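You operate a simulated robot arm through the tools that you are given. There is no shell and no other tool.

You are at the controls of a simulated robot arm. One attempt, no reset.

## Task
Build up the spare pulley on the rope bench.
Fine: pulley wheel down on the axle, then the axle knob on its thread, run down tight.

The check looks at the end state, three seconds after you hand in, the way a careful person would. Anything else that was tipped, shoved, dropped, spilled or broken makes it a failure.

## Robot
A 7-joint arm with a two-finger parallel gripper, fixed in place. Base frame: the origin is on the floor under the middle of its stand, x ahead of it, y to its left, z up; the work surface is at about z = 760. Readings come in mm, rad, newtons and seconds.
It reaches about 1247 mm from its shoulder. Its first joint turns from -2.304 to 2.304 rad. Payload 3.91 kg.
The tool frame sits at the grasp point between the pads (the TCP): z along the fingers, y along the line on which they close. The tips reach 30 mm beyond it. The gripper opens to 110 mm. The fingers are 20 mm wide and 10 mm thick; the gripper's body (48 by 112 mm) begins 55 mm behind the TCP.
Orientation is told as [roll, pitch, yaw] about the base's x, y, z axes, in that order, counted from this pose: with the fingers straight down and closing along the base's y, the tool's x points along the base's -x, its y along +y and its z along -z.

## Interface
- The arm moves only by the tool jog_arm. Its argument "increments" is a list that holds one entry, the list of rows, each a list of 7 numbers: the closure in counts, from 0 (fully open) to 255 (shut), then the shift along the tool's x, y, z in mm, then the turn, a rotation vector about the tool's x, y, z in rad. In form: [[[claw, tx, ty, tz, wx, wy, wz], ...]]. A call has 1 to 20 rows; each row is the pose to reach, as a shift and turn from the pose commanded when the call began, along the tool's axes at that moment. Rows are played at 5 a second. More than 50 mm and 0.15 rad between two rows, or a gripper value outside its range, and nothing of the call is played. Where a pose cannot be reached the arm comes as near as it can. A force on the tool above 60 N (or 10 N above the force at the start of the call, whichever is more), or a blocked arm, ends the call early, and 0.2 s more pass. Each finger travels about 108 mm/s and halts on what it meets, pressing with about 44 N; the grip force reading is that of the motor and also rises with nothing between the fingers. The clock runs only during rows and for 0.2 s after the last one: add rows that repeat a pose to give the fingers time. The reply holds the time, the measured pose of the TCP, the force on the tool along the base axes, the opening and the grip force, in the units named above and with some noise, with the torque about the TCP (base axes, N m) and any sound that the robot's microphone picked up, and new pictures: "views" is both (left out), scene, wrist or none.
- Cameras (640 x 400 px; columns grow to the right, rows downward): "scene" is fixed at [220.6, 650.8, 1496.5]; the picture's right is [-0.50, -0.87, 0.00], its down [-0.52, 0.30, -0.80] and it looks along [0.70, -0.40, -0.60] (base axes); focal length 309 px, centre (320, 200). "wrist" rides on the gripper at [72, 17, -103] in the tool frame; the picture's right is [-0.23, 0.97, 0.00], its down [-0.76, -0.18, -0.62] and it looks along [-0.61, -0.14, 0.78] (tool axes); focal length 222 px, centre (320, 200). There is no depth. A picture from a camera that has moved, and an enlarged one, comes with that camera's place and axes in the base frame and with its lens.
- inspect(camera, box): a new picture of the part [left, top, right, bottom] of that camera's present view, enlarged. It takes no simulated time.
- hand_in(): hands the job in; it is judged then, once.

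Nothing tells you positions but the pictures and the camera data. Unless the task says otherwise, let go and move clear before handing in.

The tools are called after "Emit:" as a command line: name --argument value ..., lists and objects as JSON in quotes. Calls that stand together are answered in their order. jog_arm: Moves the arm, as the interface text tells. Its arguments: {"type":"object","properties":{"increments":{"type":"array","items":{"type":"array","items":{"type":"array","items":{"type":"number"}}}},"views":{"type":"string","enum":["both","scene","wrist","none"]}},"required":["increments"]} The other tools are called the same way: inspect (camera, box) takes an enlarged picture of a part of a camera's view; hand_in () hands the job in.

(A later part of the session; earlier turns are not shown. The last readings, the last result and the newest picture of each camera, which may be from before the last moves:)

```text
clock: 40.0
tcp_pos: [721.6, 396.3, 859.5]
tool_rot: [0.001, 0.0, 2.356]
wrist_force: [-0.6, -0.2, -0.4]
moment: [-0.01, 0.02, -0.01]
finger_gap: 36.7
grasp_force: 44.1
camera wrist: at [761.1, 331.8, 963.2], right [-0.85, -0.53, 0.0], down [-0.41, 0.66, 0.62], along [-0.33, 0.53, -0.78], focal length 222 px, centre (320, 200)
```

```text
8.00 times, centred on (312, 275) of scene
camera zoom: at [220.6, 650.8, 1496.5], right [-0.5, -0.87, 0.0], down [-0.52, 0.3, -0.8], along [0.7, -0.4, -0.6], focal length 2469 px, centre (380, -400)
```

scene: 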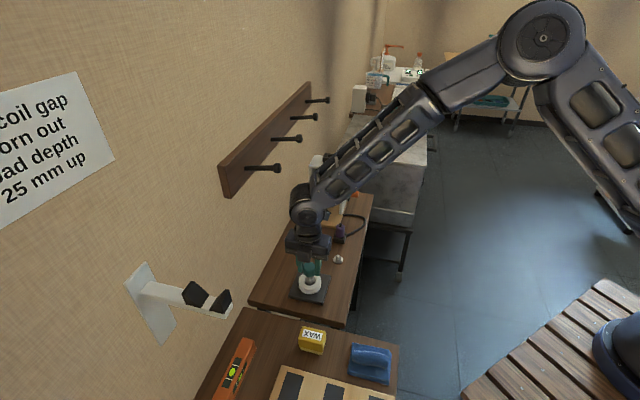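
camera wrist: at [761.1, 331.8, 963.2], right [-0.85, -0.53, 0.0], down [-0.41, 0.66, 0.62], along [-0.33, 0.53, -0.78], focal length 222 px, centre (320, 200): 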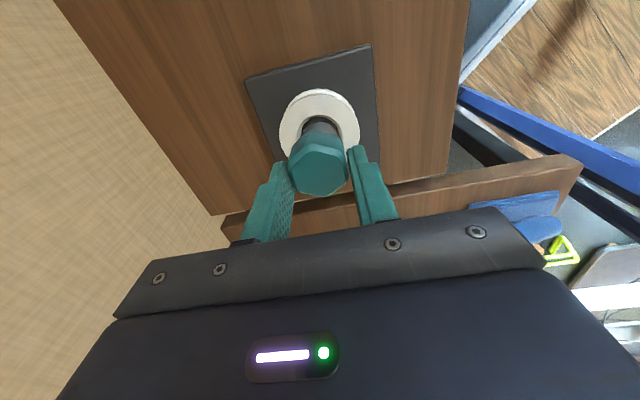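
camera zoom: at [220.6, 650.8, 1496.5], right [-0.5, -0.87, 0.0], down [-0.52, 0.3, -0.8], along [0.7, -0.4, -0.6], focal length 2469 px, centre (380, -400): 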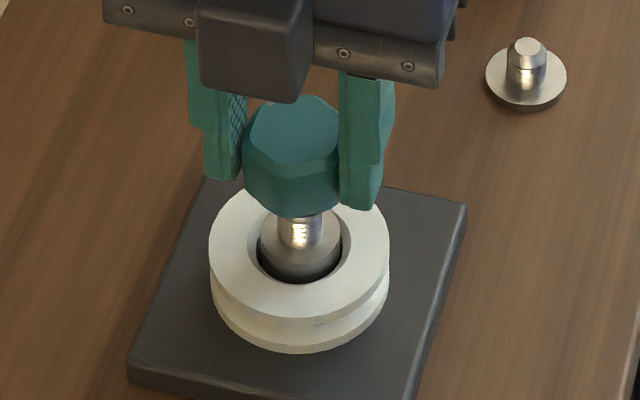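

The knob looks aligned with the stud in both views. I'll lower gently and watch for contact.

Emit:
jog_arm --increments '[[[230, 0, 0, 2, 0, 0, 0], [230, 0, 0, 4, 0, 0, 0], [230, 0, 0, 6, 0, 0, 0], [230, 0, 0, 8, 0, 0, 0], [230, 0, 0, 8, 0, 0, 0]]]' --views "wrist"

Emit:
inspect --camera "scene" --box '[290, 250, 335, 300]'

```text
clock: 41.2
tcp_pos: [722.8, 396.5, 850.0]
tool_rot: [0.0, 0.0, 2.354]
wrist_force: [0.1, 0.4, -0.3]
moment: [0.0, -0.01, 0.01]
finger_gap: 36.8
grasp_force: 44.1
camera wrist: at [761.5, 332.4, 954.8], right [-0.85, -0.53, 0.0], down [-0.41, 0.66, 0.62], along [-0.33, 0.53, -0.78], focal length 222 px, centre (320, 200)
```

wrist: 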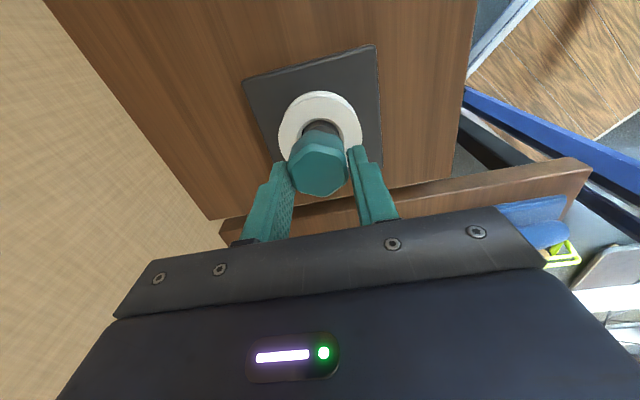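

```text
8.00 times, centred on (312, 275) of scene
camera zoom: at [220.6, 650.8, 1496.5], right [-0.5, -0.87, 0.0], down [-0.52, 0.3, -0.8], along [0.7, -0.4, -0.6], focal length 2469 px, centre (380, -400)
```

zoom: 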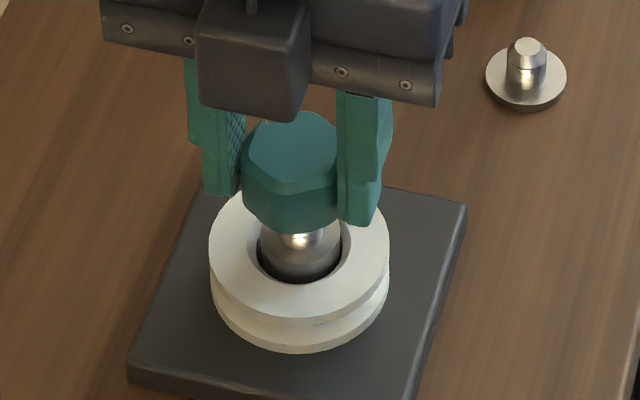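

Accounting for the finger covering the knob's right edge, the scene view also shows it centred. Continuing down in small steps.

Emit:
jog_arm --increments '[[[230, 0, 0, 1, 0, 0, 0], [230, 0, 0, 2, 0, 0, 0], [230, 0, 0, 3, 0, 0, 0], [230, 0, 0, 3, 0, 0, 0]]]' --views "none"

Emit:
inspect --camera "scene" --box '[290, 250, 335, 300]'

Emit:
inspect --camera "wrist" --box '[260, 80, 380, 210]'

```text
clock: 42.2
tcp_pos: [724.0, 397.0, 848.6]
tool_rot: [0.001, 0.0, 2.356]
wrist_force: [0.4, -0.1, -0.6]
moment: [0.05, 0.0, 0.02]
finger_gap: 36.9
grasp_force: 44.2
```

```text
8.00 times, centred on (312, 275) of scene
camera zoom: at [220.6, 650.8, 1496.5], right [-0.5, -0.87, 0.0], down [-0.52, 0.3, -0.8], along [0.7, -0.4, -0.6], focal length 2469 px, centre (380, -400)
```

zoom: 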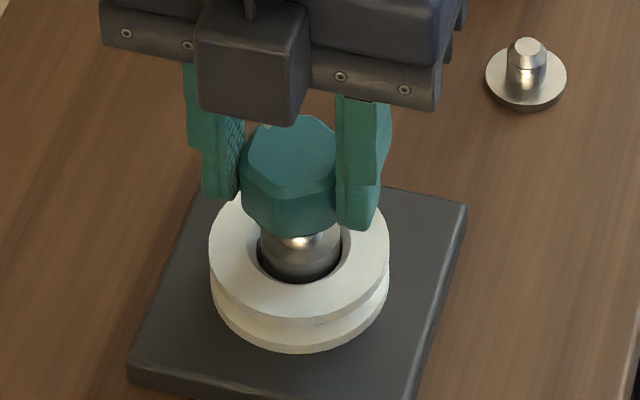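

```text
3.08 times, centred on (320, 145) of wrist
camera zoom: at [761.5, 332.8, 952.8], right [-0.85, -0.53, 0.0], down [-0.41, 0.66, 0.62], along [-0.33, 0.53, -0.78], focal length 684 px, centre (320, 369)
```

zoom: 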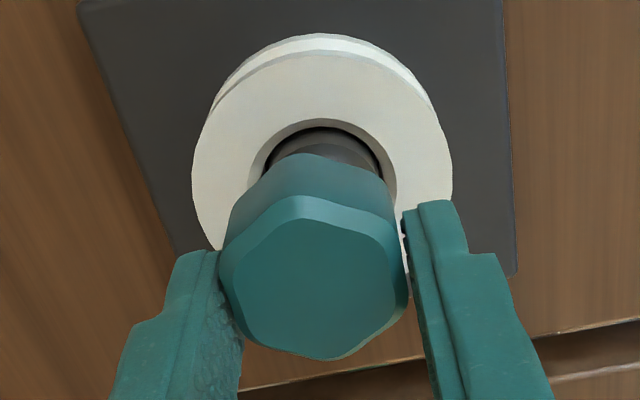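

Emit:
jog_arm --increments '[[[230, 0.5, 1.2, 0, 0, 0, 0], [230, 0.5, 1.2, 0, 0, 0, 0], [230, 0.5, 1.2, 1, 0, 0, 0], [230, 0.5, 1.2, 2, 0, 0, 0], [230, 0.5, 1.2, 2, 0, 0, 0]]]' --views "none"

Emit:
inspect --camera "scene" --box '[290, 250, 335, 300]'

Emit:
inspect --camera "wrist" --box '[260, 80, 380, 210]'

```text
clock: 43.4
tcp_pos: [722.7, 395.0, 846.5]
tool_rot: [-0.002, 0.001, 2.358]
wrist_force: [-1.8, 5.8, 7.4]
moment: [0.19, 0.08, -0.02]
finger_gap: 36.8
grasp_force: 44.2
```

```text
8.00 times, centred on (312, 275) of scene
camera zoom: at [220.6, 650.8, 1496.5], right [-0.5, -0.87, 0.0], down [-0.52, 0.3, -0.8], along [0.7, -0.4, -0.6], focal length 2469 px, centre (380, -400)
```

zoom: 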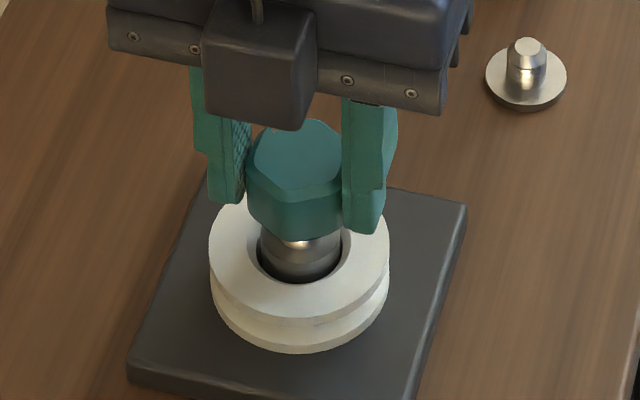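

```text
3.08 times, centred on (320, 145) of wrist
camera zoom: at [760.9, 330.7, 950.4], right [-0.85, -0.53, 0.0], down [-0.41, 0.66, 0.62], along [-0.33, 0.53, -0.78], focal length 684 px, centre (320, 369)
```

zoom: 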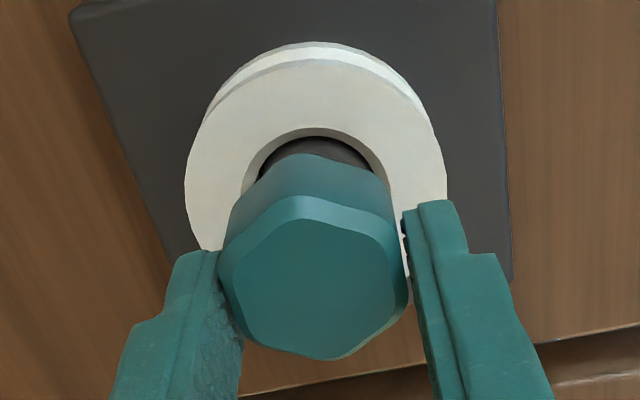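

Emit:
jog_arm --increments '[[[230, 0, 0, -1, 0, 0, 0], [230, -0.6, -0.8, -1, 0, 0, 0], [230, -0.6, -0.8, 0, 0, 0, 0], [230, -0.6, -0.8, 0.5, 0, 0, 0], [230, -0.6, -0.8, 0.5, 0, 0, 0]]]' --views "none"

Emit:
inspect --camera "scene" --box '[290, 250, 335, 300]'

Emit:
inspect --camera "wrist" --box '[260, 80, 380, 210]'

```text
clock: 44.6
tcp_pos: [723.2, 394.8, 844.5]
tool_rot: [0.0, -0.001, 2.358]
wrist_force: [-10.1, 4.4, -2.5]
moment: [0.12, 0.33, 0.0]
finger_gap: 36.7
grasp_force: 43.9
```

```text
8.00 times, centred on (312, 275) of scene
camera zoom: at [220.6, 650.8, 1496.5], right [-0.5, -0.87, 0.0], down [-0.52, 0.3, -0.8], along [0.7, -0.4, -0.6], focal length 2469 px, centre (380, -400)
```

zoom: 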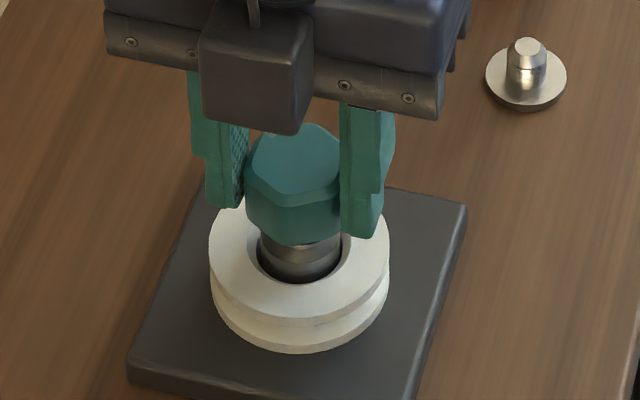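

```text
3.08 times, centred on (320, 145) of wrist
camera zoom: at [761.3, 331.6, 948.4], right [-0.85, -0.53, 0.0], down [-0.41, 0.66, 0.62], along [-0.33, 0.53, -0.78], focal length 684 px, centre (320, 369)
```

zoom: 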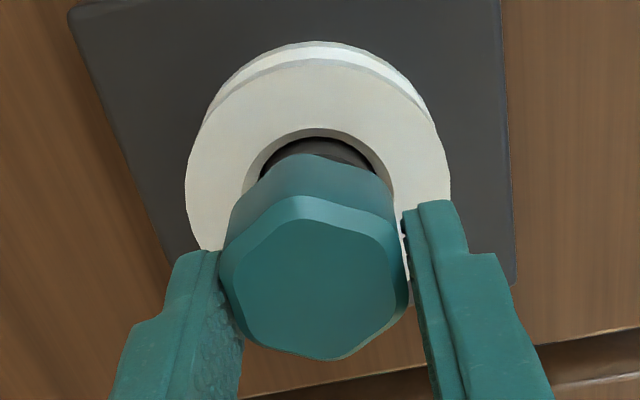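

The knob's bore is on the stud tip now. The stud is pushing the knob towards tool −x at about 10 N, so I'll ease that way to relieve it.

Emit:
jog_arm --increments '[[[230, -0.8, 0.3, 0, 0, 0, 0], [230, -1.6, 0.6, 0, 0, 0, 0], [230, -1.6, 0.6, 0, 0, 0, 0]]]' --views "none"

Emit:
inspect --camera "wrist" --box '[260, 80, 380, 210]'

```text
clock: 45.4
tcp_pos: [722.4, 395.8, 846.6]
tool_rot: [0.001, 0.0, 2.356]
wrist_force: [-0.5, -0.7, -0.3]
moment: [0.01, 0.02, 0.01]
finger_gap: 36.8
grasp_force: 43.8
```

```text
3.08 times, centred on (320, 145) of wrist
camera zoom: at [760.2, 331.9, 950.0], right [-0.85, -0.53, 0.0], down [-0.41, 0.66, 0.62], along [-0.33, 0.53, -0.78], focal length 684 px, centre (320, 369)
```

zoom: 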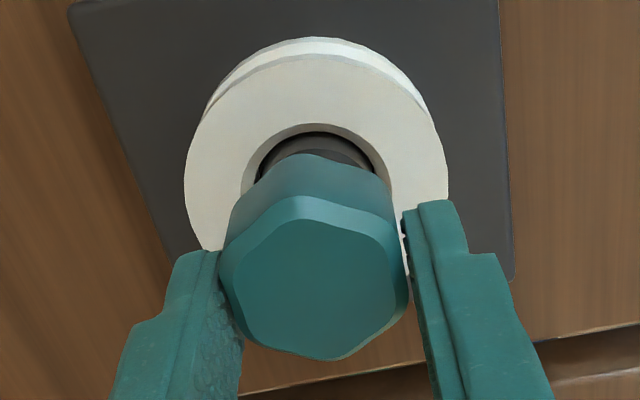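

Emit:
jog_arm --increments '[[[230, 0, 0, 1, 0, 0, 0], [230, 0, 0, 2, 0, 0, 0], [230, 0, 0, 3, 0, 0, 0], [230, 0, 0, 3, 0, 0, 0]]]' --views "none"

Emit:
inspect --camera "scene" --box '[290, 250, 335, 300]'

```text
clock: 46.4
tcp_pos: [720.9, 395.5, 843.0]
tool_rot: [0.0, 0.0, 2.357]
wrist_force: [-0.1, 0.8, -0.9]
moment: [-0.06, -0.01, -0.03]
finger_gap: 36.6
grasp_force: 43.8
```

```text
8.00 times, centred on (312, 275) of scene
camera zoom: at [220.6, 650.8, 1496.5], right [-0.5, -0.87, 0.0], down [-0.52, 0.3, -0.8], along [0.7, -0.4, -0.6], focal length 2469 px, centre (380, -400)
```

zoom: 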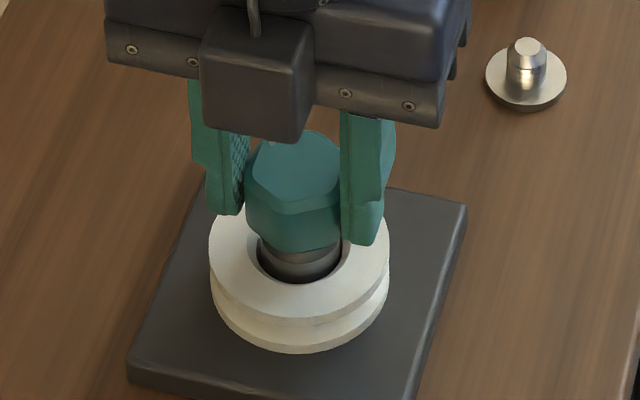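

Emit:
jog_arm --increments '[[[230, 0, 0, 1, 0, 0, 0], [230, 0, 0, 2, 0, 0, 0], [230, 0, 0, 3, 0, 0, 0], [230, 0, 0, 3, 0, 0, 0]]]' --views "none"

Emit:
inspect --camera "scene" --box '[290, 250, 335, 300]'

Emit:
inspect --camera "wrist" --box '[260, 80, 380, 210]'

```text
clock: 47.4
tcp_pos: [722.2, 395.6, 839.2]
tool_rot: [0.001, 0.0, 2.355]
wrist_force: [0.2, -0.4, -0.7]
moment: [0.0, 0.0, 0.0]
finger_gap: 36.7
grasp_force: 44.3
```

```text
8.00 times, centred on (312, 275) of scene
camera zoom: at [220.6, 650.8, 1496.5], right [-0.5, -0.87, 0.0], down [-0.52, 0.3, -0.8], along [0.7, -0.4, -0.6], focal length 2469 px, centre (380, -400)
```

zoom: 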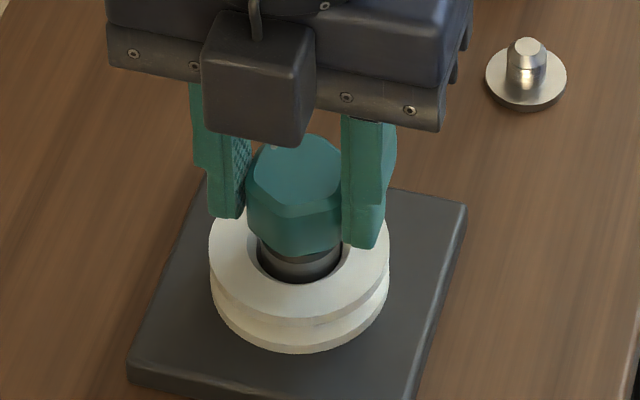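

```text
3.08 times, centred on (320, 145) of wrist
camera zoom: at [760.0, 331.6, 944.1], right [-0.85, -0.53, 0.0], down [-0.41, 0.66, 0.62], along [-0.33, 0.53, -0.78], focal length 684 px, centre (320, 369)
```

zoom: 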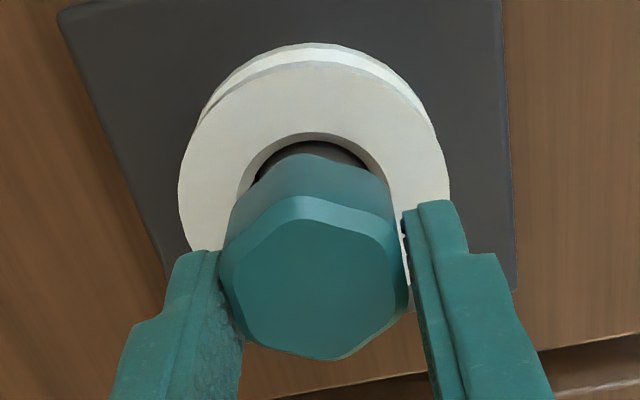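

Emit:
jog_arm --increments '[[[230, 0, 0, 0.7, 0, 0, 0], [230, 0, 0, 1.4, 0, 0, 0], [230, 0, 0, 2, 0, 0, 0], [230, 0, 0, 2, 0, 0, 0]]]' --views "none"

Emit:
inspect --camera "scene" --box '[295, 255, 330, 290]'

```text
clock: 48.4
tcp_pos: [721.2, 395.3, 837.8]
tool_rot: [0.001, 0.002, 2.356]
wrist_force: [0.0, 0.5, -1.4]
moment: [0.02, -0.01, -0.01]
finger_gap: 36.8
grasp_force: 44.1
```

```text
11.43 times, centred on (312, 272) of scene
camera zoom: at [220.6, 650.8, 1496.5], right [-0.5, -0.87, 0.0], down [-0.52, 0.3, -0.8], along [0.7, -0.4, -0.6], focal length 3527 px, centre (406, -629)
```

zoom: 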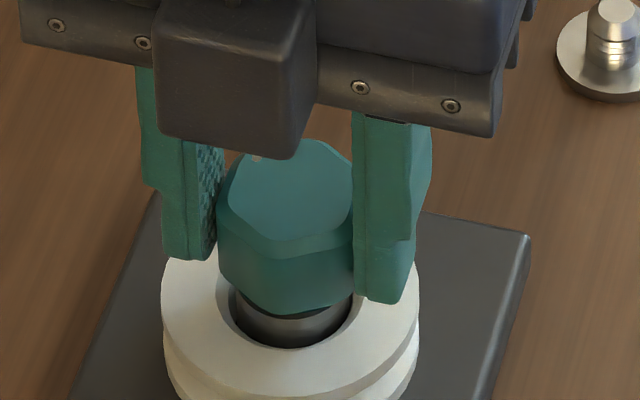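

Emit:
jog_arm --increments '[[[230, 0, 0, 0.7, 0, 0, 0], [230, 0, 0, 1.4, 0, 0, 0], [230, 0, 0, 2, 0, 0, 0], [230, 0, 0, 2, 0, 0, 0]]]' --views "none"

Emit:
inspect --camera "scene" --box '[295, 255, 330, 290]'

```text
clock: 49.4
tcp_pos: [722.1, 396.2, 834.9]
tool_rot: [0.001, 0.0, 2.356]
wrist_force: [-0.5, 0.4, 0.3]
moment: [0.01, 0.04, -0.02]
finger_gap: 36.4
grasp_force: 43.8
```

```text
11.43 times, centred on (312, 272) of scene
camera zoom: at [220.6, 650.8, 1496.5], right [-0.5, -0.87, 0.0], down [-0.52, 0.3, -0.8], along [0.7, -0.4, -0.6], focal length 3527 px, centre (406, -629)
```

zoom: 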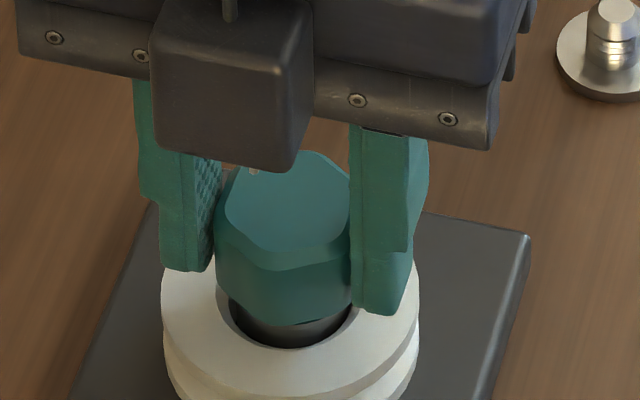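

Emit:
jog_arm --increments '[[[230, 0, 0, 0.7, 0, 0, 0], [230, 0, 0, 1.4, 0, 0, 0], [230, 0, 0, 2, 0, 0, 0], [230, 0, 0, 2, 0, 0, 0]]]' --views "none"

Emit:
inspect --camera "scene" --box '[295, 255, 330, 290]'

```text
clock: 50.4
tcp_pos: [720.4, 395.5, 833.5]
tool_rot: [0.0, 0.0, 2.355]
wrist_force: [2.4, 1.5, 0.1]
moment: [0.02, -0.06, 0.02]
finger_gap: 36.6
grasp_force: 44.2
```

```text
11.43 times, centred on (312, 272) of scene
camera zoom: at [220.6, 650.8, 1496.5], right [-0.5, -0.87, 0.0], down [-0.52, 0.3, -0.8], along [0.7, -0.4, -0.6], focal length 3527 px, centre (406, -629)
```

zoom: 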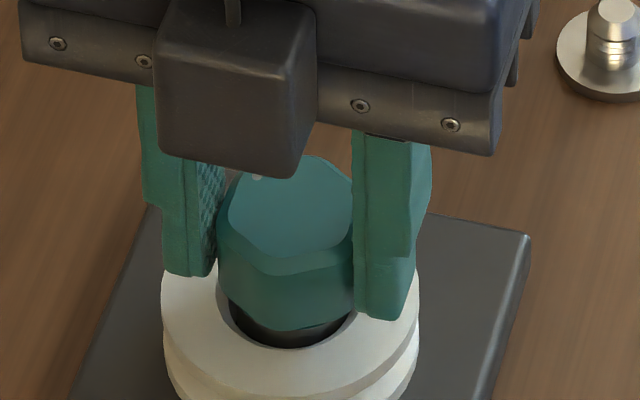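

Emit:
jog_arm --increments '[[[230, 0, 0, 0.7, 0, 0, 0], [230, 0, 0, 1.4, 0, 0, 0], [230, 0, 0, 2, 0, 0, 0], [230, 0, 0, 2, 0, 0, 0]]]' --views "none"

Emit:
inspect --camera "scene" --box '[295, 255, 330, 290]'

Emit:
inspect --camera "wrist" --box '[260, 80, 380, 210]'

```text
clock: 51.4
tcp_pos: [722.3, 396.2, 833.6]
tool_rot: [-0.003, -0.001, 2.356]
wrist_force: [-8.9, -3.9, 30.5]
moment: [-0.3, 0.21, -0.06]
finger_gap: 36.5
grasp_force: 44.2
```

```text
11.43 times, centred on (312, 272) of scene
camera zoom: at [220.6, 650.8, 1496.5], right [-0.5, -0.87, 0.0], down [-0.52, 0.3, -0.8], along [0.7, -0.4, -0.6], focal length 3527 px, centre (406, -629)
```

zoom: 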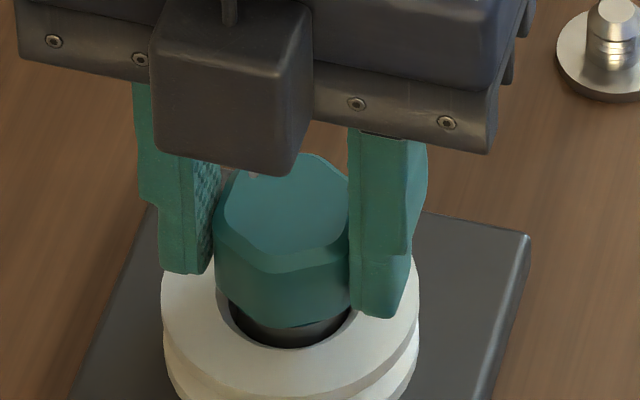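

```text
3.08 times, centred on (320, 145) of wrist
camera zoom: at [760.0, 331.9, 937.0], right [-0.85, -0.53, 0.0], down [-0.41, 0.66, 0.62], along [-0.33, 0.53, -0.78], focal length 684 px, centre (320, 369)
```

zoom: 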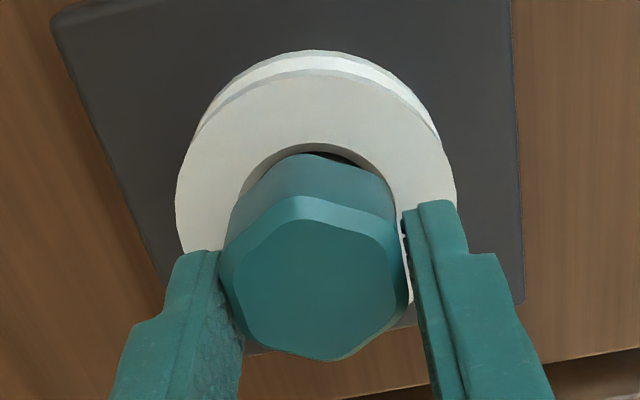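

Vertical contact is 30 N at TCP z≈833.6, so this is either the thread start or near the shoulder. I'll ease off a little, remove the side load, then start turning clockwise and see whether the knob feeds down.

Emit:
jog_arm --increments '[[[230, 0, 0, -0.7, 0, 0, 0], [230, -0.4, 1.0, -1.2, 0, 0, 0], [230, -0.4, 1.0, -1.2, 0, 0, 0]]]' --views "none"

```text
clock: 52.2
tcp_pos: [721.6, 395.9, 833.8]
tool_rot: [-0.003, 0.0, 2.355]
wrist_force: [8.2, 5.5, 17.0]
moment: [0.09, -0.3, 0.05]
finger_gap: 36.6
grasp_force: 44.3
```

Emit:
jog_arm --increments '[[[230, 0.1, -0.5, -0.3, 0, 0, 0], [230, 0.1, -0.5, -0.3, 0, 0, 0], [230, 0.1, -0.7, -0.3, 0, 0, 0.12], [230, 0.1, -0.91, -0.3, 0, 0, 0.24], [230, 0.14, -1.11, -0.3, 0, 0, 0.36], [230, 0.2, -1.31, -0.3, 0, 0, 0.48], [230, 0.28, -1.5, -0.3, 0, 0, 0.6], [230, 0.28, -1.5, -0.3, 0, 0, 0.6]]]' --views "none"

Emit:
inspect --camera "scene" --box '[295, 255, 330, 290]'

Emit:
inspect --camera "wrist" --box '[260, 80, 380, 210]'

```text
clock: 54.0
tcp_pos: [722.1, 395.5, 834.0]
tool_rot: [0.002, 0.002, 1.757]
wrist_force: [9.0, 5.7, 9.6]
moment: [0.1, -0.27, 0.03]
finger_gap: 36.6
grasp_force: 44.3
```

```text
11.43 times, centred on (312, 272) of scene
camera zoom: at [220.6, 650.8, 1496.5], right [-0.5, -0.87, 0.0], down [-0.52, 0.3, -0.8], along [0.7, -0.4, -0.6], focal length 3527 px, centre (406, -629)
```

zoom: 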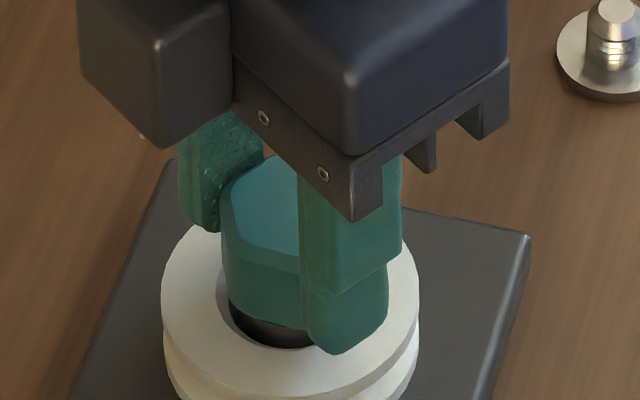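

```text
3.08 times, centred on (320, 145) of wrist
camera zoom: at [718.5, 321.1, 937.4], right [-1.0, 0.04, 0.0], down [0.03, 0.78, 0.62], along [0.03, 0.62, -0.78], focal length 684 px, centre (320, 369)
```

zoom: 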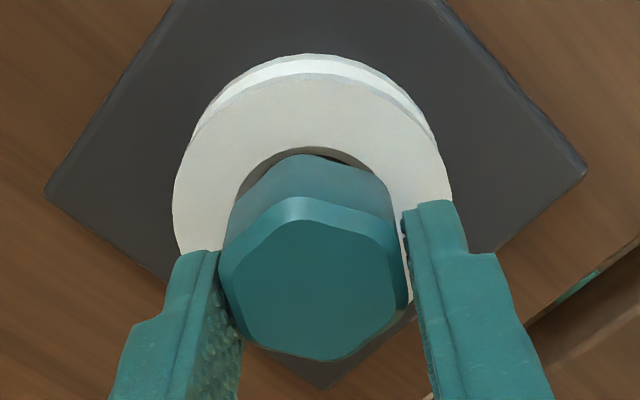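

Emit:
jog_arm --increments '[[[230, -0.2, -0.5, 0.2, 0, 0, 0], [230, -0.2, -0.5, 0.2, 0, 0, 0], [230, -0.2, -0.72, 0.25, 0, 0, 0.13], [230, -0.2, -0.94, 0.3, 0, 0, 0.26], [230, -0.15, -1.16, 0.35, 0, 0, 0.39], [230, -0.07, -1.37, 0.4, 0, 0, 0.52], [230, 0.03, -1.57, 0.45, 0, 0, 0.65], [230, 0.16, -1.75, 0.5, 0, 0, 0.78], [230, 0.29, -1.91, 0.55, 0, 0, 0.9], [230, 0.29, -1.91, 0.55, 0, 0, 0.9]]]' --views "none"

Emit:
inspect --camera "scene" --box '[295, 255, 330, 290]'

Emit:
inspect --camera "wrist" --box '[260, 80, 380, 210]'

```text
clock: 56.2
tcp_pos: [724.4, 395.1, 831.8]
tool_rot: [0.0, 0.0, 0.855]
wrist_force: [30.8, 3.8, 13.1]
moment: [0.1, -0.62, 0.02]
finger_gap: 36.4
grasp_force: 43.9
```

```text
11.43 times, centred on (312, 272) of scene
camera zoom: at [220.6, 650.8, 1496.5], right [-0.5, -0.87, 0.0], down [-0.52, 0.3, -0.8], along [0.7, -0.4, -0.6], focal length 3527 px, centre (406, -629)
```

zoom: 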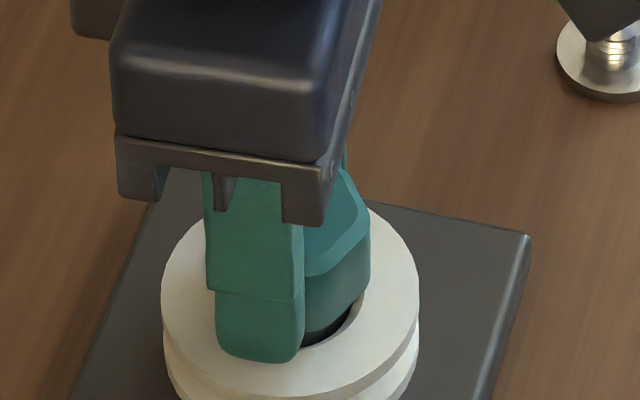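

```text
3.08 times, centred on (320, 145) of wrist
camera zoom: at [663.6, 350.8, 935.8], right [-0.59, 0.81, 0.0], down [0.63, 0.46, 0.62], along [0.51, 0.36, -0.78], focal length 684 px, centre (320, 369)
```

zoom: 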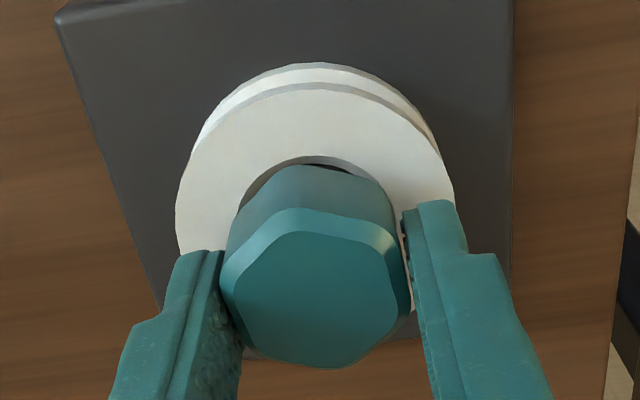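

The stud is pushing the gripper sideways (about 30 N), so the turning centre is a bit off. I'll relieve that before turning further.

Emit:
jog_arm --increments '[[[230, -0.5, -0.5, 0, 0, 0, 0], [230, -1.0, -1.0, 0, 0, 0, 0], [230, -1.0, -1.0, 0, 0, 0, 0], [230, -1.0, -1.0, 0, 0, 0, 0]]]' --views "none"

```text
clock: 57.2
tcp_pos: [725.5, 395.2, 831.6]
tool_rot: [0.0, 0.0, 0.856]
wrist_force: [14.0, -5.7, 3.7]
moment: [-0.11, -0.28, 0.04]
finger_gap: 36.7
grasp_force: 43.8
```

Emit:
jog_arm --increments '[[[230, -0.2, -0.35, 0, 0, 0, 0], [230, -0.25, -0.7, 0, 0, 0, 0], [230, -0.25, -0.7, 0, 0, 0, 0], [230, -0.25, -0.7, 0, 0, 0, 0]]]' --views "both"

Emit:
inspect --camera "wrist" --box '[260, 80, 380, 210]'

Emit:
inspect --camera "scene" --box '[295, 255, 330, 290]'

```text
clock: 58.2
tcp_pos: [724.2, 395.6, 832.7]
tool_rot: [0.001, 0.002, 0.856]
wrist_force: [2.8, -9.9, -5.8]
moment: [-0.2, -0.02, 0.04]
finger_gap: 36.7
grasp_force: 43.8
camera wrist: at [664.2, 350.9, 936.1], right [-0.59, 0.81, 0.0], down [0.63, 0.46, 0.62], along [0.5, 0.37, -0.78], focal length 222 px, centre (320, 200)
```

scene: 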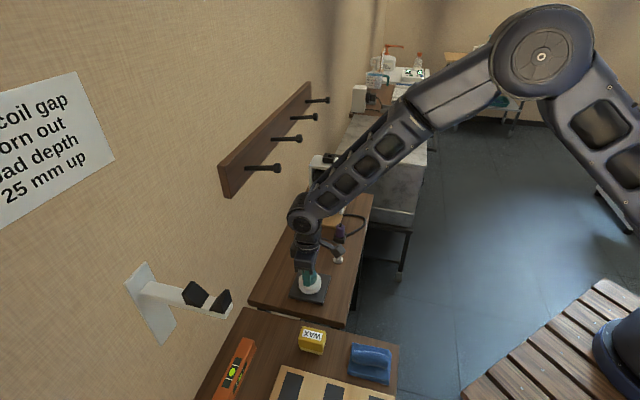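
wrist: 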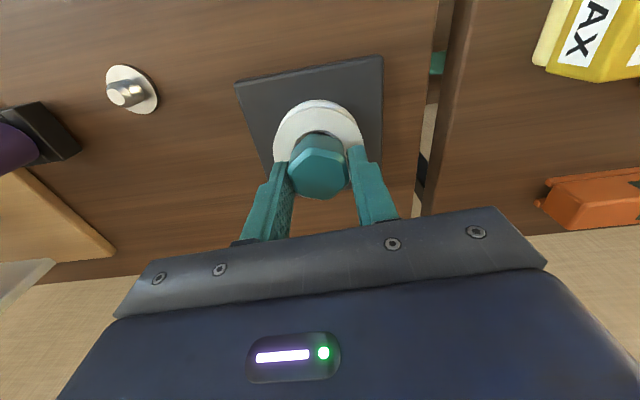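

```text
3.08 times, centred on (320, 145) of wrist
camera zoom: at [664.2, 350.9, 936.1], right [-0.59, 0.81, 0.0], down [0.63, 0.46, 0.62], along [0.5, 0.37, -0.78], focal length 684 px, centre (320, 369)
```

zoom: 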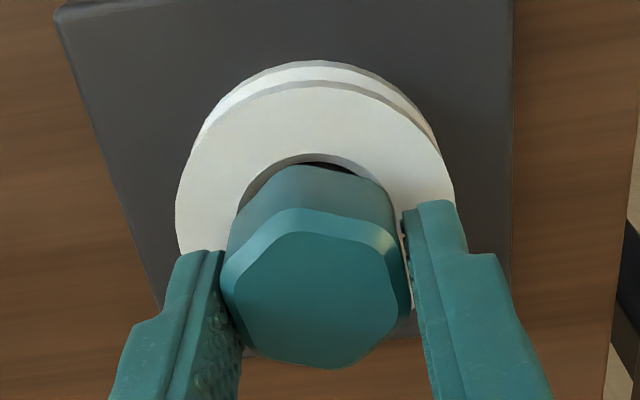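

```text
11.43 times, centred on (312, 272) of scene
camera zoom: at [220.6, 650.8, 1496.5], right [-0.5, -0.87, 0.0], down [-0.52, 0.3, -0.8], along [0.7, -0.4, -0.6], focal length 3527 px, centre (406, -629)
```

zoom: 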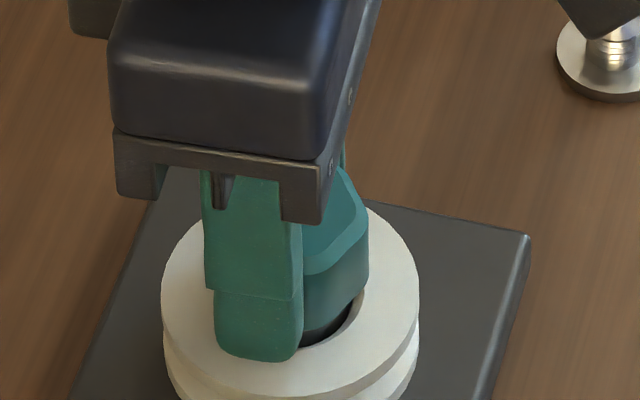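

The upward pull on the knob shows the thread is holding it. The knob is now centred in the grip, so I'll keep turning about the TCP in modest steps, correcting the side load as I go.

Emit:
jog_arm --increments '[[[230, 0.3, -0.4, 0.3, 0, 0, 0], [230, 0.3, -0.4, 0.3, 0, 0, 0.12], [230, 0.3, -0.4, 0.35, 0, 0, 0.24], [230, 0.3, -0.4, 0.4, 0, 0, 0.36], [230, 0.3, -0.4, 0.45, 0, 0, 0.48], [230, 0.3, -0.4, 0.5, 0, 0, 0.6], [230, 0.3, -0.4, 0.5, 0, 0, 0.6]]]' --views "none"

```text
clock: 59.8
tcp_pos: [727.2, 394.5, 832.5]
tool_rot: [0.001, 0.001, 0.256]
wrist_force: [3.7, -14.7, 2.4]
moment: [-0.34, -0.08, 0.02]
finger_gap: 36.5
grasp_force: 44.2
```

Emit:
jog_arm --increments '[[[230, 0, -0.7, 0, 0, 0, 0], [230, 0, -0.7, 0.05, 0, 0, 0.12], [230, 0, -0.7, 0.1, 0, 0, 0.24], [230, 0, -0.7, 0.15, 0, 0, 0.36], [230, 0, -0.7, 0.2, 0, 0, 0.48], [230, 0, -0.7, 0.25, 0, 0, 0.6], [230, 0, -0.7, 0.25, 0, 0, 0.6]]]' --views "none"

```text
clock: 61.4
tcp_pos: [726.3, 392.7, 832.5]
tool_rot: [-0.001, 0.0, -0.345]
wrist_force: [3.8, -24.9, -4.5]
moment: [-0.57, -0.12, 0.09]
finger_gap: 36.6
grasp_force: 44.2
```

The knob is feeding down: about 2 mm in 2.7 rad. The side load shows the knob's centre is about 2 mm along tool +x of the turning axis. I'll correct and keep turning with that compensation.

Emit:
jog_arm --increments '[[[230, -0.3, -0.6, 0, 0, 0, 0], [230, -0.6, -1.15, 0.1, 0, 0, 0], [230, -0.59, -1.39, 0.2, 0, 0, 0.12], [230, -0.54, -1.63, 0.3, 0, 0, 0.24], [230, -0.47, -1.85, 0.4, 0, 0, 0.36], [230, -0.37, -2.07, 0.45, 0, 0, 0.48], [230, -0.25, -2.28, 0.5, 0, 0, 0.6], [230, -0.25, -2.28, 0.5, 0, 0, 0.6]]]' --views "both"

Emit:
inspect --camera "scene" --box '[295, 255, 330, 290]'

Emit:
inspect --camera "wrist" --box '[260, 80, 380, 210]'

```text
clock: 63.2
tcp_pos: [724.5, 394.1, 832.9]
tool_rot: [0.001, 0.003, -0.943]
wrist_force: [-11.4, -5.0, 0.0]
moment: [-0.08, 0.31, -0.03]
finger_gap: 35.9
grasp_force: 44.3
camera wrist: at [695.8, 461.3, 935.9], right [0.92, 0.39, 0.0], down [0.3, -0.72, 0.62], along [0.24, -0.57, -0.78], focal length 222 px, centre (320, 200)
```

scene: 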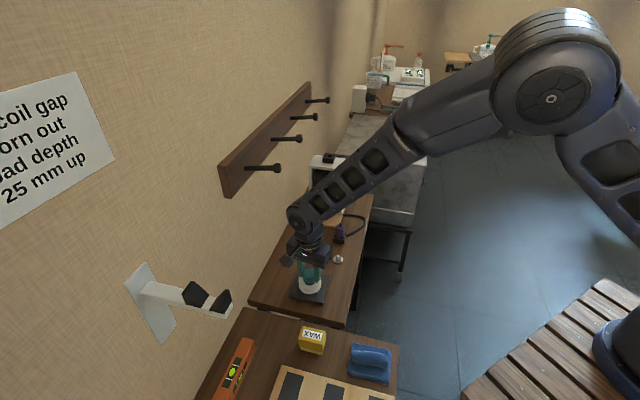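
wrist: 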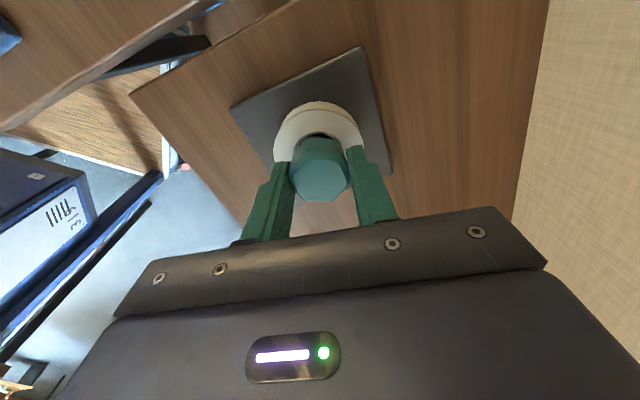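

```text
11.43 times, centred on (312, 272) of scene
camera zoom: at [220.6, 650.8, 1496.5], right [-0.5, -0.87, 0.0], down [-0.52, 0.3, -0.8], along [0.7, -0.4, -0.6], focal length 3527 px, centre (406, -629)
```

zoom: 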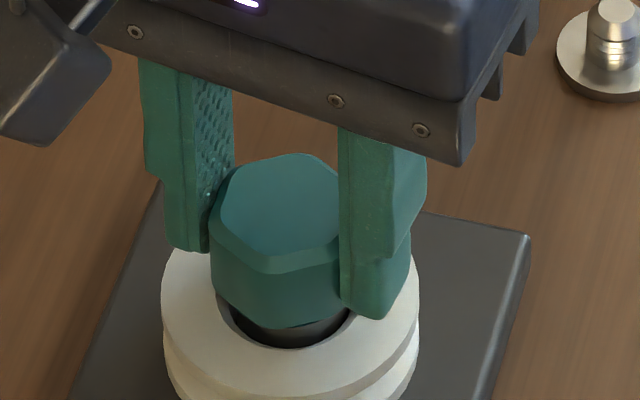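

```text
3.08 times, centred on (320, 145) of wrist
camera zoom: at [695.8, 461.3, 935.9], right [0.92, 0.39, 0.0], down [0.3, -0.72, 0.62], along [0.24, -0.57, -0.78], focal length 684 px, centre (320, 369)
```

zoom: 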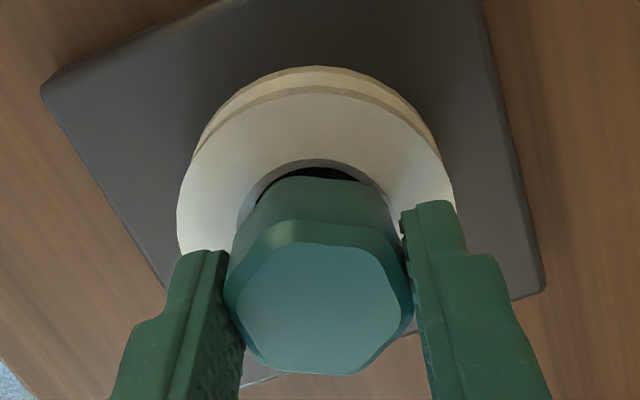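

Emit:
inspect --camera "wrist" --box '[280, 125, 360, 205]'

Emit:
inspect --camera "scene" --box '[300, 262, 325, 287]'

```text
5.00 times, centred on (320, 165) of wrist
camera zoom: at [695.8, 461.3, 935.9], right [0.92, 0.39, 0.0], down [0.3, -0.72, 0.62], along [0.24, -0.57, -0.78], focal length 1111 px, centre (320, 375)
```

zoom: 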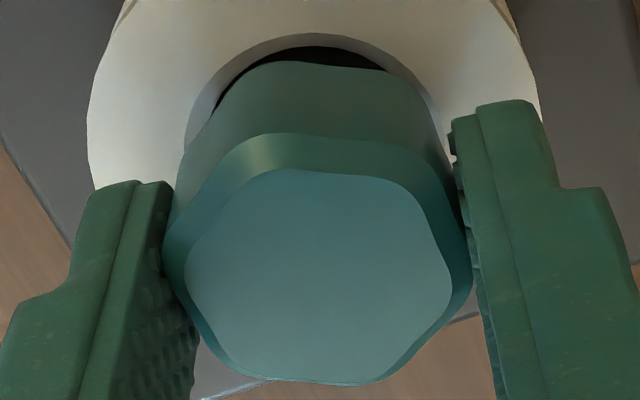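

```text
16.00 times, centred on (312, 274) of scene
camera zoom: at [220.6, 650.8, 1496.5], right [-0.5, -0.87, 0.0], down [-0.52, 0.3, -0.8], along [0.7, -0.4, -0.6], focal length 4938 px, centre (440, -992)
```

zoom: 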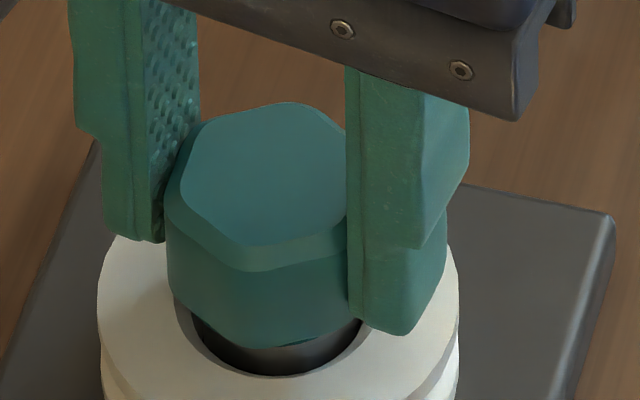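

The knob has stopped turning and slipped about 30° in the fingers, which suggests it has bottomed out and resisted. I'll release, back off, and look at whether it's seated.

Emit:
jog_arm --increments '[[[150, 0, 0, 0, 0, 0, 0], [130, 0, 0, 0, 0, 0, 0], [130, 0, 0, 0, 0, 0, 0], [130, 0, 0, 0, 0, 0, 0]]]' --views "wrist"

Emit:
inspect --camera "wrist" --box '[270, 110, 370, 205]'

Emit:
inspect --camera "scene" --box '[300, 262, 325, 287]'

```text
clock: 64.2
tcp_pos: [727.3, 393.8, 832.7]
tool_rot: [0.002, 0.0, -0.945]
wrist_force: [0.4, 0.4, -0.5]
moment: [-0.04, -0.01, 0.01]
finger_gap: 53.7
grasp_force: 0.1
camera wrist: at [697.0, 460.5, 935.9], right [0.92, 0.39, 0.0], down [0.3, -0.72, 0.62], along [0.24, -0.57, -0.78], focal length 222 px, centre (320, 200)
```

wrist: 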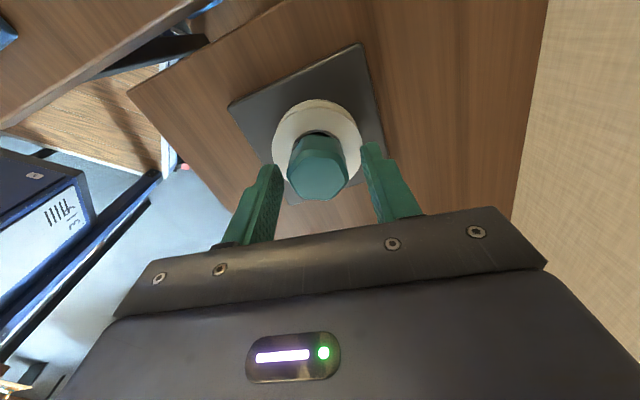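

```text
4.21 times, centred on (320, 158) of wrist
camera zoom: at [697.0, 460.5, 935.9], right [0.92, 0.39, 0.0], down [0.3, -0.72, 0.62], along [0.24, -0.57, -0.78], focal length 935 px, centre (320, 379)
```

zoom: 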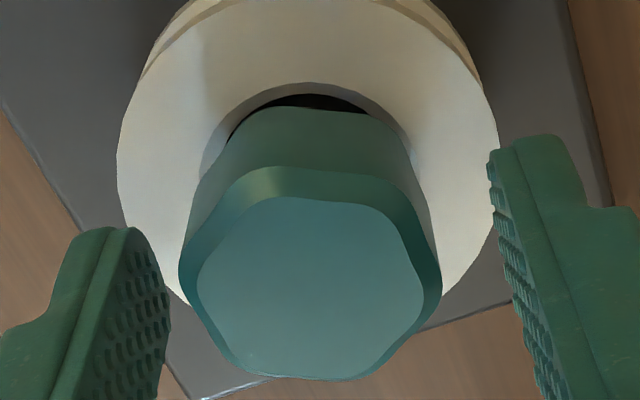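

```text
16.00 times, centred on (312, 274) of scene
camera zoom: at [220.6, 650.8, 1496.5], right [-0.5, -0.87, 0.0], down [-0.52, 0.3, -0.8], along [0.7, -0.4, -0.6], focal length 4938 px, centre (440, -992)
```

zoom: 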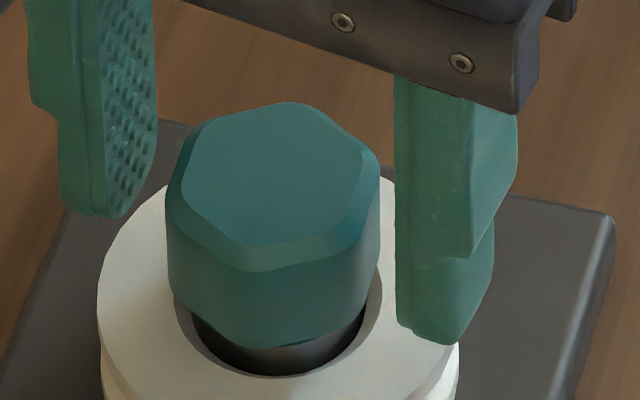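

The knob looks seated on the shoulder by height estimates, and it slipped about 12° in the grip. I'll swing the open gripper back 60° + 12° to the next flats, which also lets me check the turning centre, then re-grip for a proper tightening test.

Emit:
jog_arm --increments '[[[130, 0, -0.8, 0, 0, 0, -0.139], [130, 0, -0.8, 0, 0, 0, -0.277], [130, 0, -0.8, 0, 0, 0, -0.416], [130, 0, -0.8, 0, 0, 0, -0.554], [130, 0, -0.8, 0, 0, 0, -0.693], [130, 0, -0.8, 0, 0, 0, -0.831], [130, 0, -0.8, 0, 0, 0, -0.97], [130, 0, -0.8, 0, 0, 0, -1.108], [130, 0, -0.8, 0, 0, 0, -1.247], [130, 0, -0.8, 0, 0, 0, -1.247], [130, 0, -0.8, 0, 0, 0, -1.247]]]' --views "wrist"

Emit:
inspect --camera "wrist" --box '[270, 110, 370, 205]'

Emit:
inspect --camera "scene" --box '[300, 262, 325, 287]'

```text
clock: 66.6
tcp_pos: [726.2, 392.6, 830.8]
tool_rot: [0.0, 0.001, 0.305]
wrist_force: [-0.1, 1.0, 0.6]
moment: [0.05, -0.03, -0.01]
finger_gap: 53.8
grasp_force: 0.0
camera wrist: at [650.4, 386.5, 935.1], right [-0.07, 1.0, 0.0], down [0.78, 0.06, 0.62], along [0.62, 0.05, -0.78], focal length 222 px, centre (320, 200)
```

wrist: 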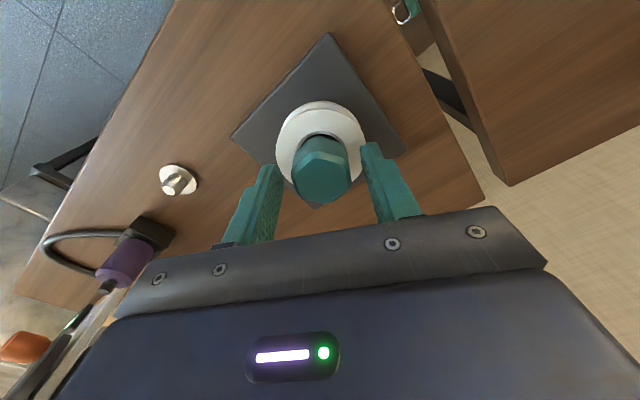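

```text
4.21 times, centred on (320, 158) of wrist
camera zoom: at [650.4, 386.5, 935.1], right [-0.07, 1.0, 0.0], down [0.78, 0.06, 0.62], along [0.62, 0.05, -0.78], focal length 935 px, centre (320, 379)
```

zoom: 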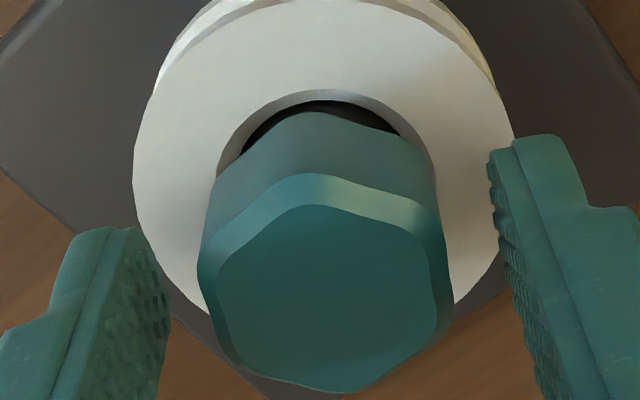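

```text
16.00 times, centred on (312, 274) of scene
camera zoom: at [220.6, 650.8, 1496.5], right [-0.5, -0.87, 0.0], down [-0.52, 0.3, -0.8], along [0.7, -0.4, -0.6], focal length 4938 px, centre (440, -992)
```

zoom: 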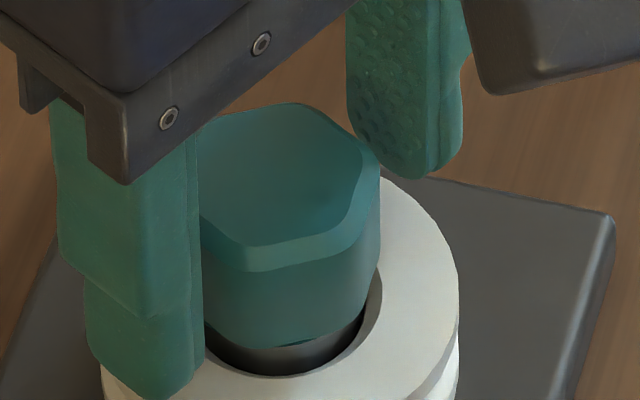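

The gripper is now well centred on the knob with flats aligned. I'll grip again and check forces.

Emit:
jog_arm --increments '[[[150, 0, 0, 0, 0, 0, 0], [170, 0, 0, 0, 0, 0, 0], [230, 0, 0, 0, 0, 0, 0], [230, 0, 0, 0, 0, 0, 0], [230, 0, 0, 0, 0, 0, 0]]]' --views "wrist"

Emit:
inspect --camera "wrist" --box '[270, 110, 370, 205]'

```text
clock: 67.8
tcp_pos: [724.9, 394.0, 831.9]
tool_rot: [0.001, 0.0, 0.302]
wrist_force: [-1.8, 5.8, 1.7]
moment: [0.16, 0.09, 0.01]
finger_gap: 36.7
grasp_force: 44.0
camera wrist: at [650.2, 386.7, 935.2], right [-0.07, 1.0, 0.0], down [0.78, 0.06, 0.62], along [0.62, 0.05, -0.78], focal length 222 px, centre (320, 200)
```

wrist: 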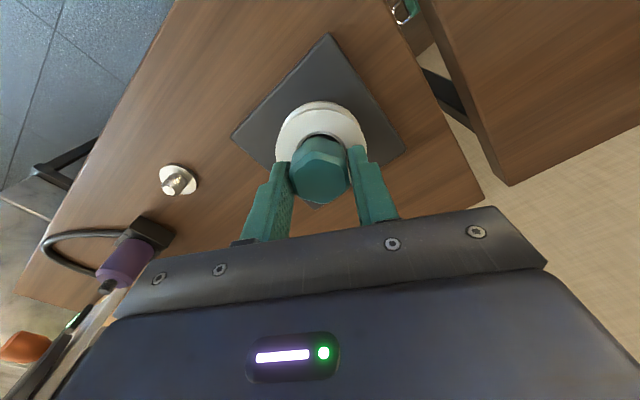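

```text
4.21 times, centred on (320, 158) of wrist
camera zoom: at [650.2, 386.7, 935.2], right [-0.07, 1.0, 0.0], down [0.78, 0.06, 0.62], along [0.62, 0.05, -0.78], focal length 935 px, centre (320, 379)
```

zoom: 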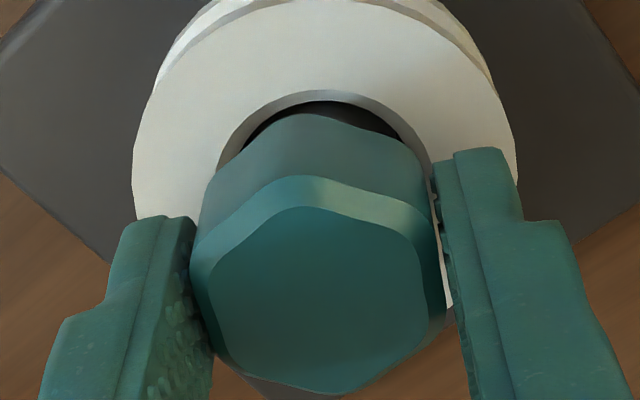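

The knob shifted about 1 mm sideways as I gripped it, so it isn't clamped yet. I'll keep turning clockwise in this centred grip and monitor torque.

Emit:
jog_arm --increments '[[[230, 0, 0, 0.1, 0, 0, 0.1], [230, 0, 0, 0.15, 0, 0, 0.22], [230, 0, 0, 0.2, 0, 0, 0.34], [230, 0, 0, 0.25, 0, 0, 0.46], [230, 0, 0, 0.3, 0, 0, 0.58], [230, 0, 0, 0.3, 0, 0, 0.7], [230, 0, 0, 0.3, 0, 0, 0.7]]]' --views "wrist"

Emit:
inspect --camera "wrist" --box '[270, 110, 370, 205]'

Emit:
inspect --camera "scene" --box '[300, 262, 325, 287]'

```text
clock: 69.4
tcp_pos: [726.2, 392.2, 831.6]
tool_rot: [-0.001, -0.002, -0.397]
wrist_force: [-1.4, 0.7, 2.7]
moment: [0.0, 0.08, -0.03]
finger_gap: 36.5
grasp_force: 43.8
camera wrist: at [664.2, 435.4, 935.2], right [0.59, 0.81, 0.0], down [0.63, -0.46, 0.62], along [0.5, -0.37, -0.78], focal length 222 px, centre (320, 200)
```

wrist: 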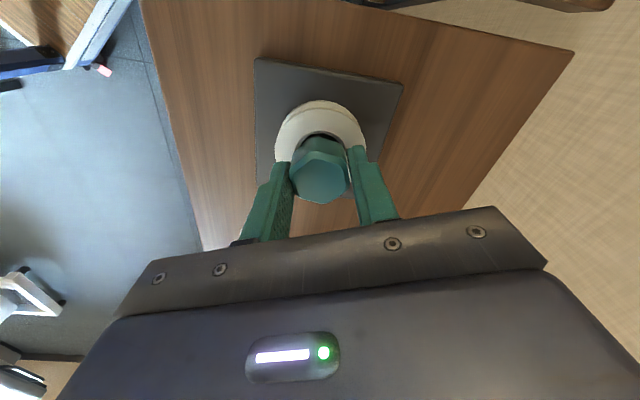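

```text
4.21 times, centred on (320, 158) of wrist
camera zoom: at [664.2, 435.4, 935.2], right [0.59, 0.81, 0.0], down [0.63, -0.46, 0.62], along [0.5, -0.37, -0.78], focal length 935 px, centre (320, 379)
```

zoom: 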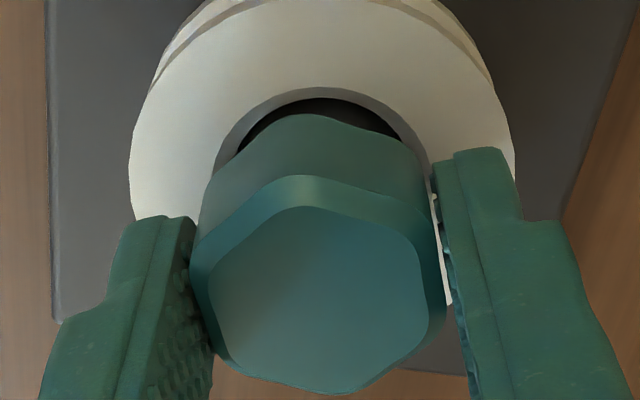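

```text
16.00 times, centred on (312, 274) of scene
camera zoom: at [220.6, 650.8, 1496.5], right [-0.5, -0.87, 0.0], down [-0.52, 0.3, -0.8], along [0.7, -0.4, -0.6], focal length 4938 px, centre (440, -992)
```

zoom: 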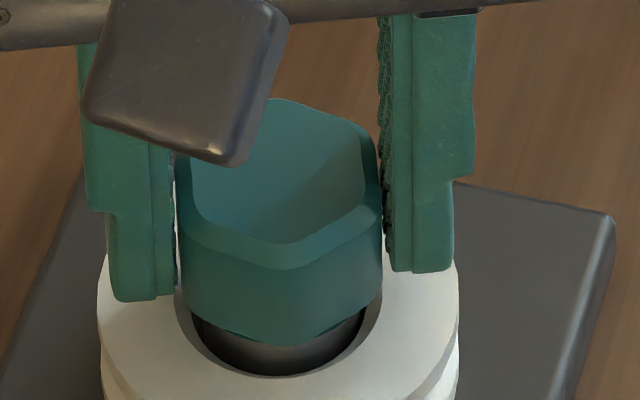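

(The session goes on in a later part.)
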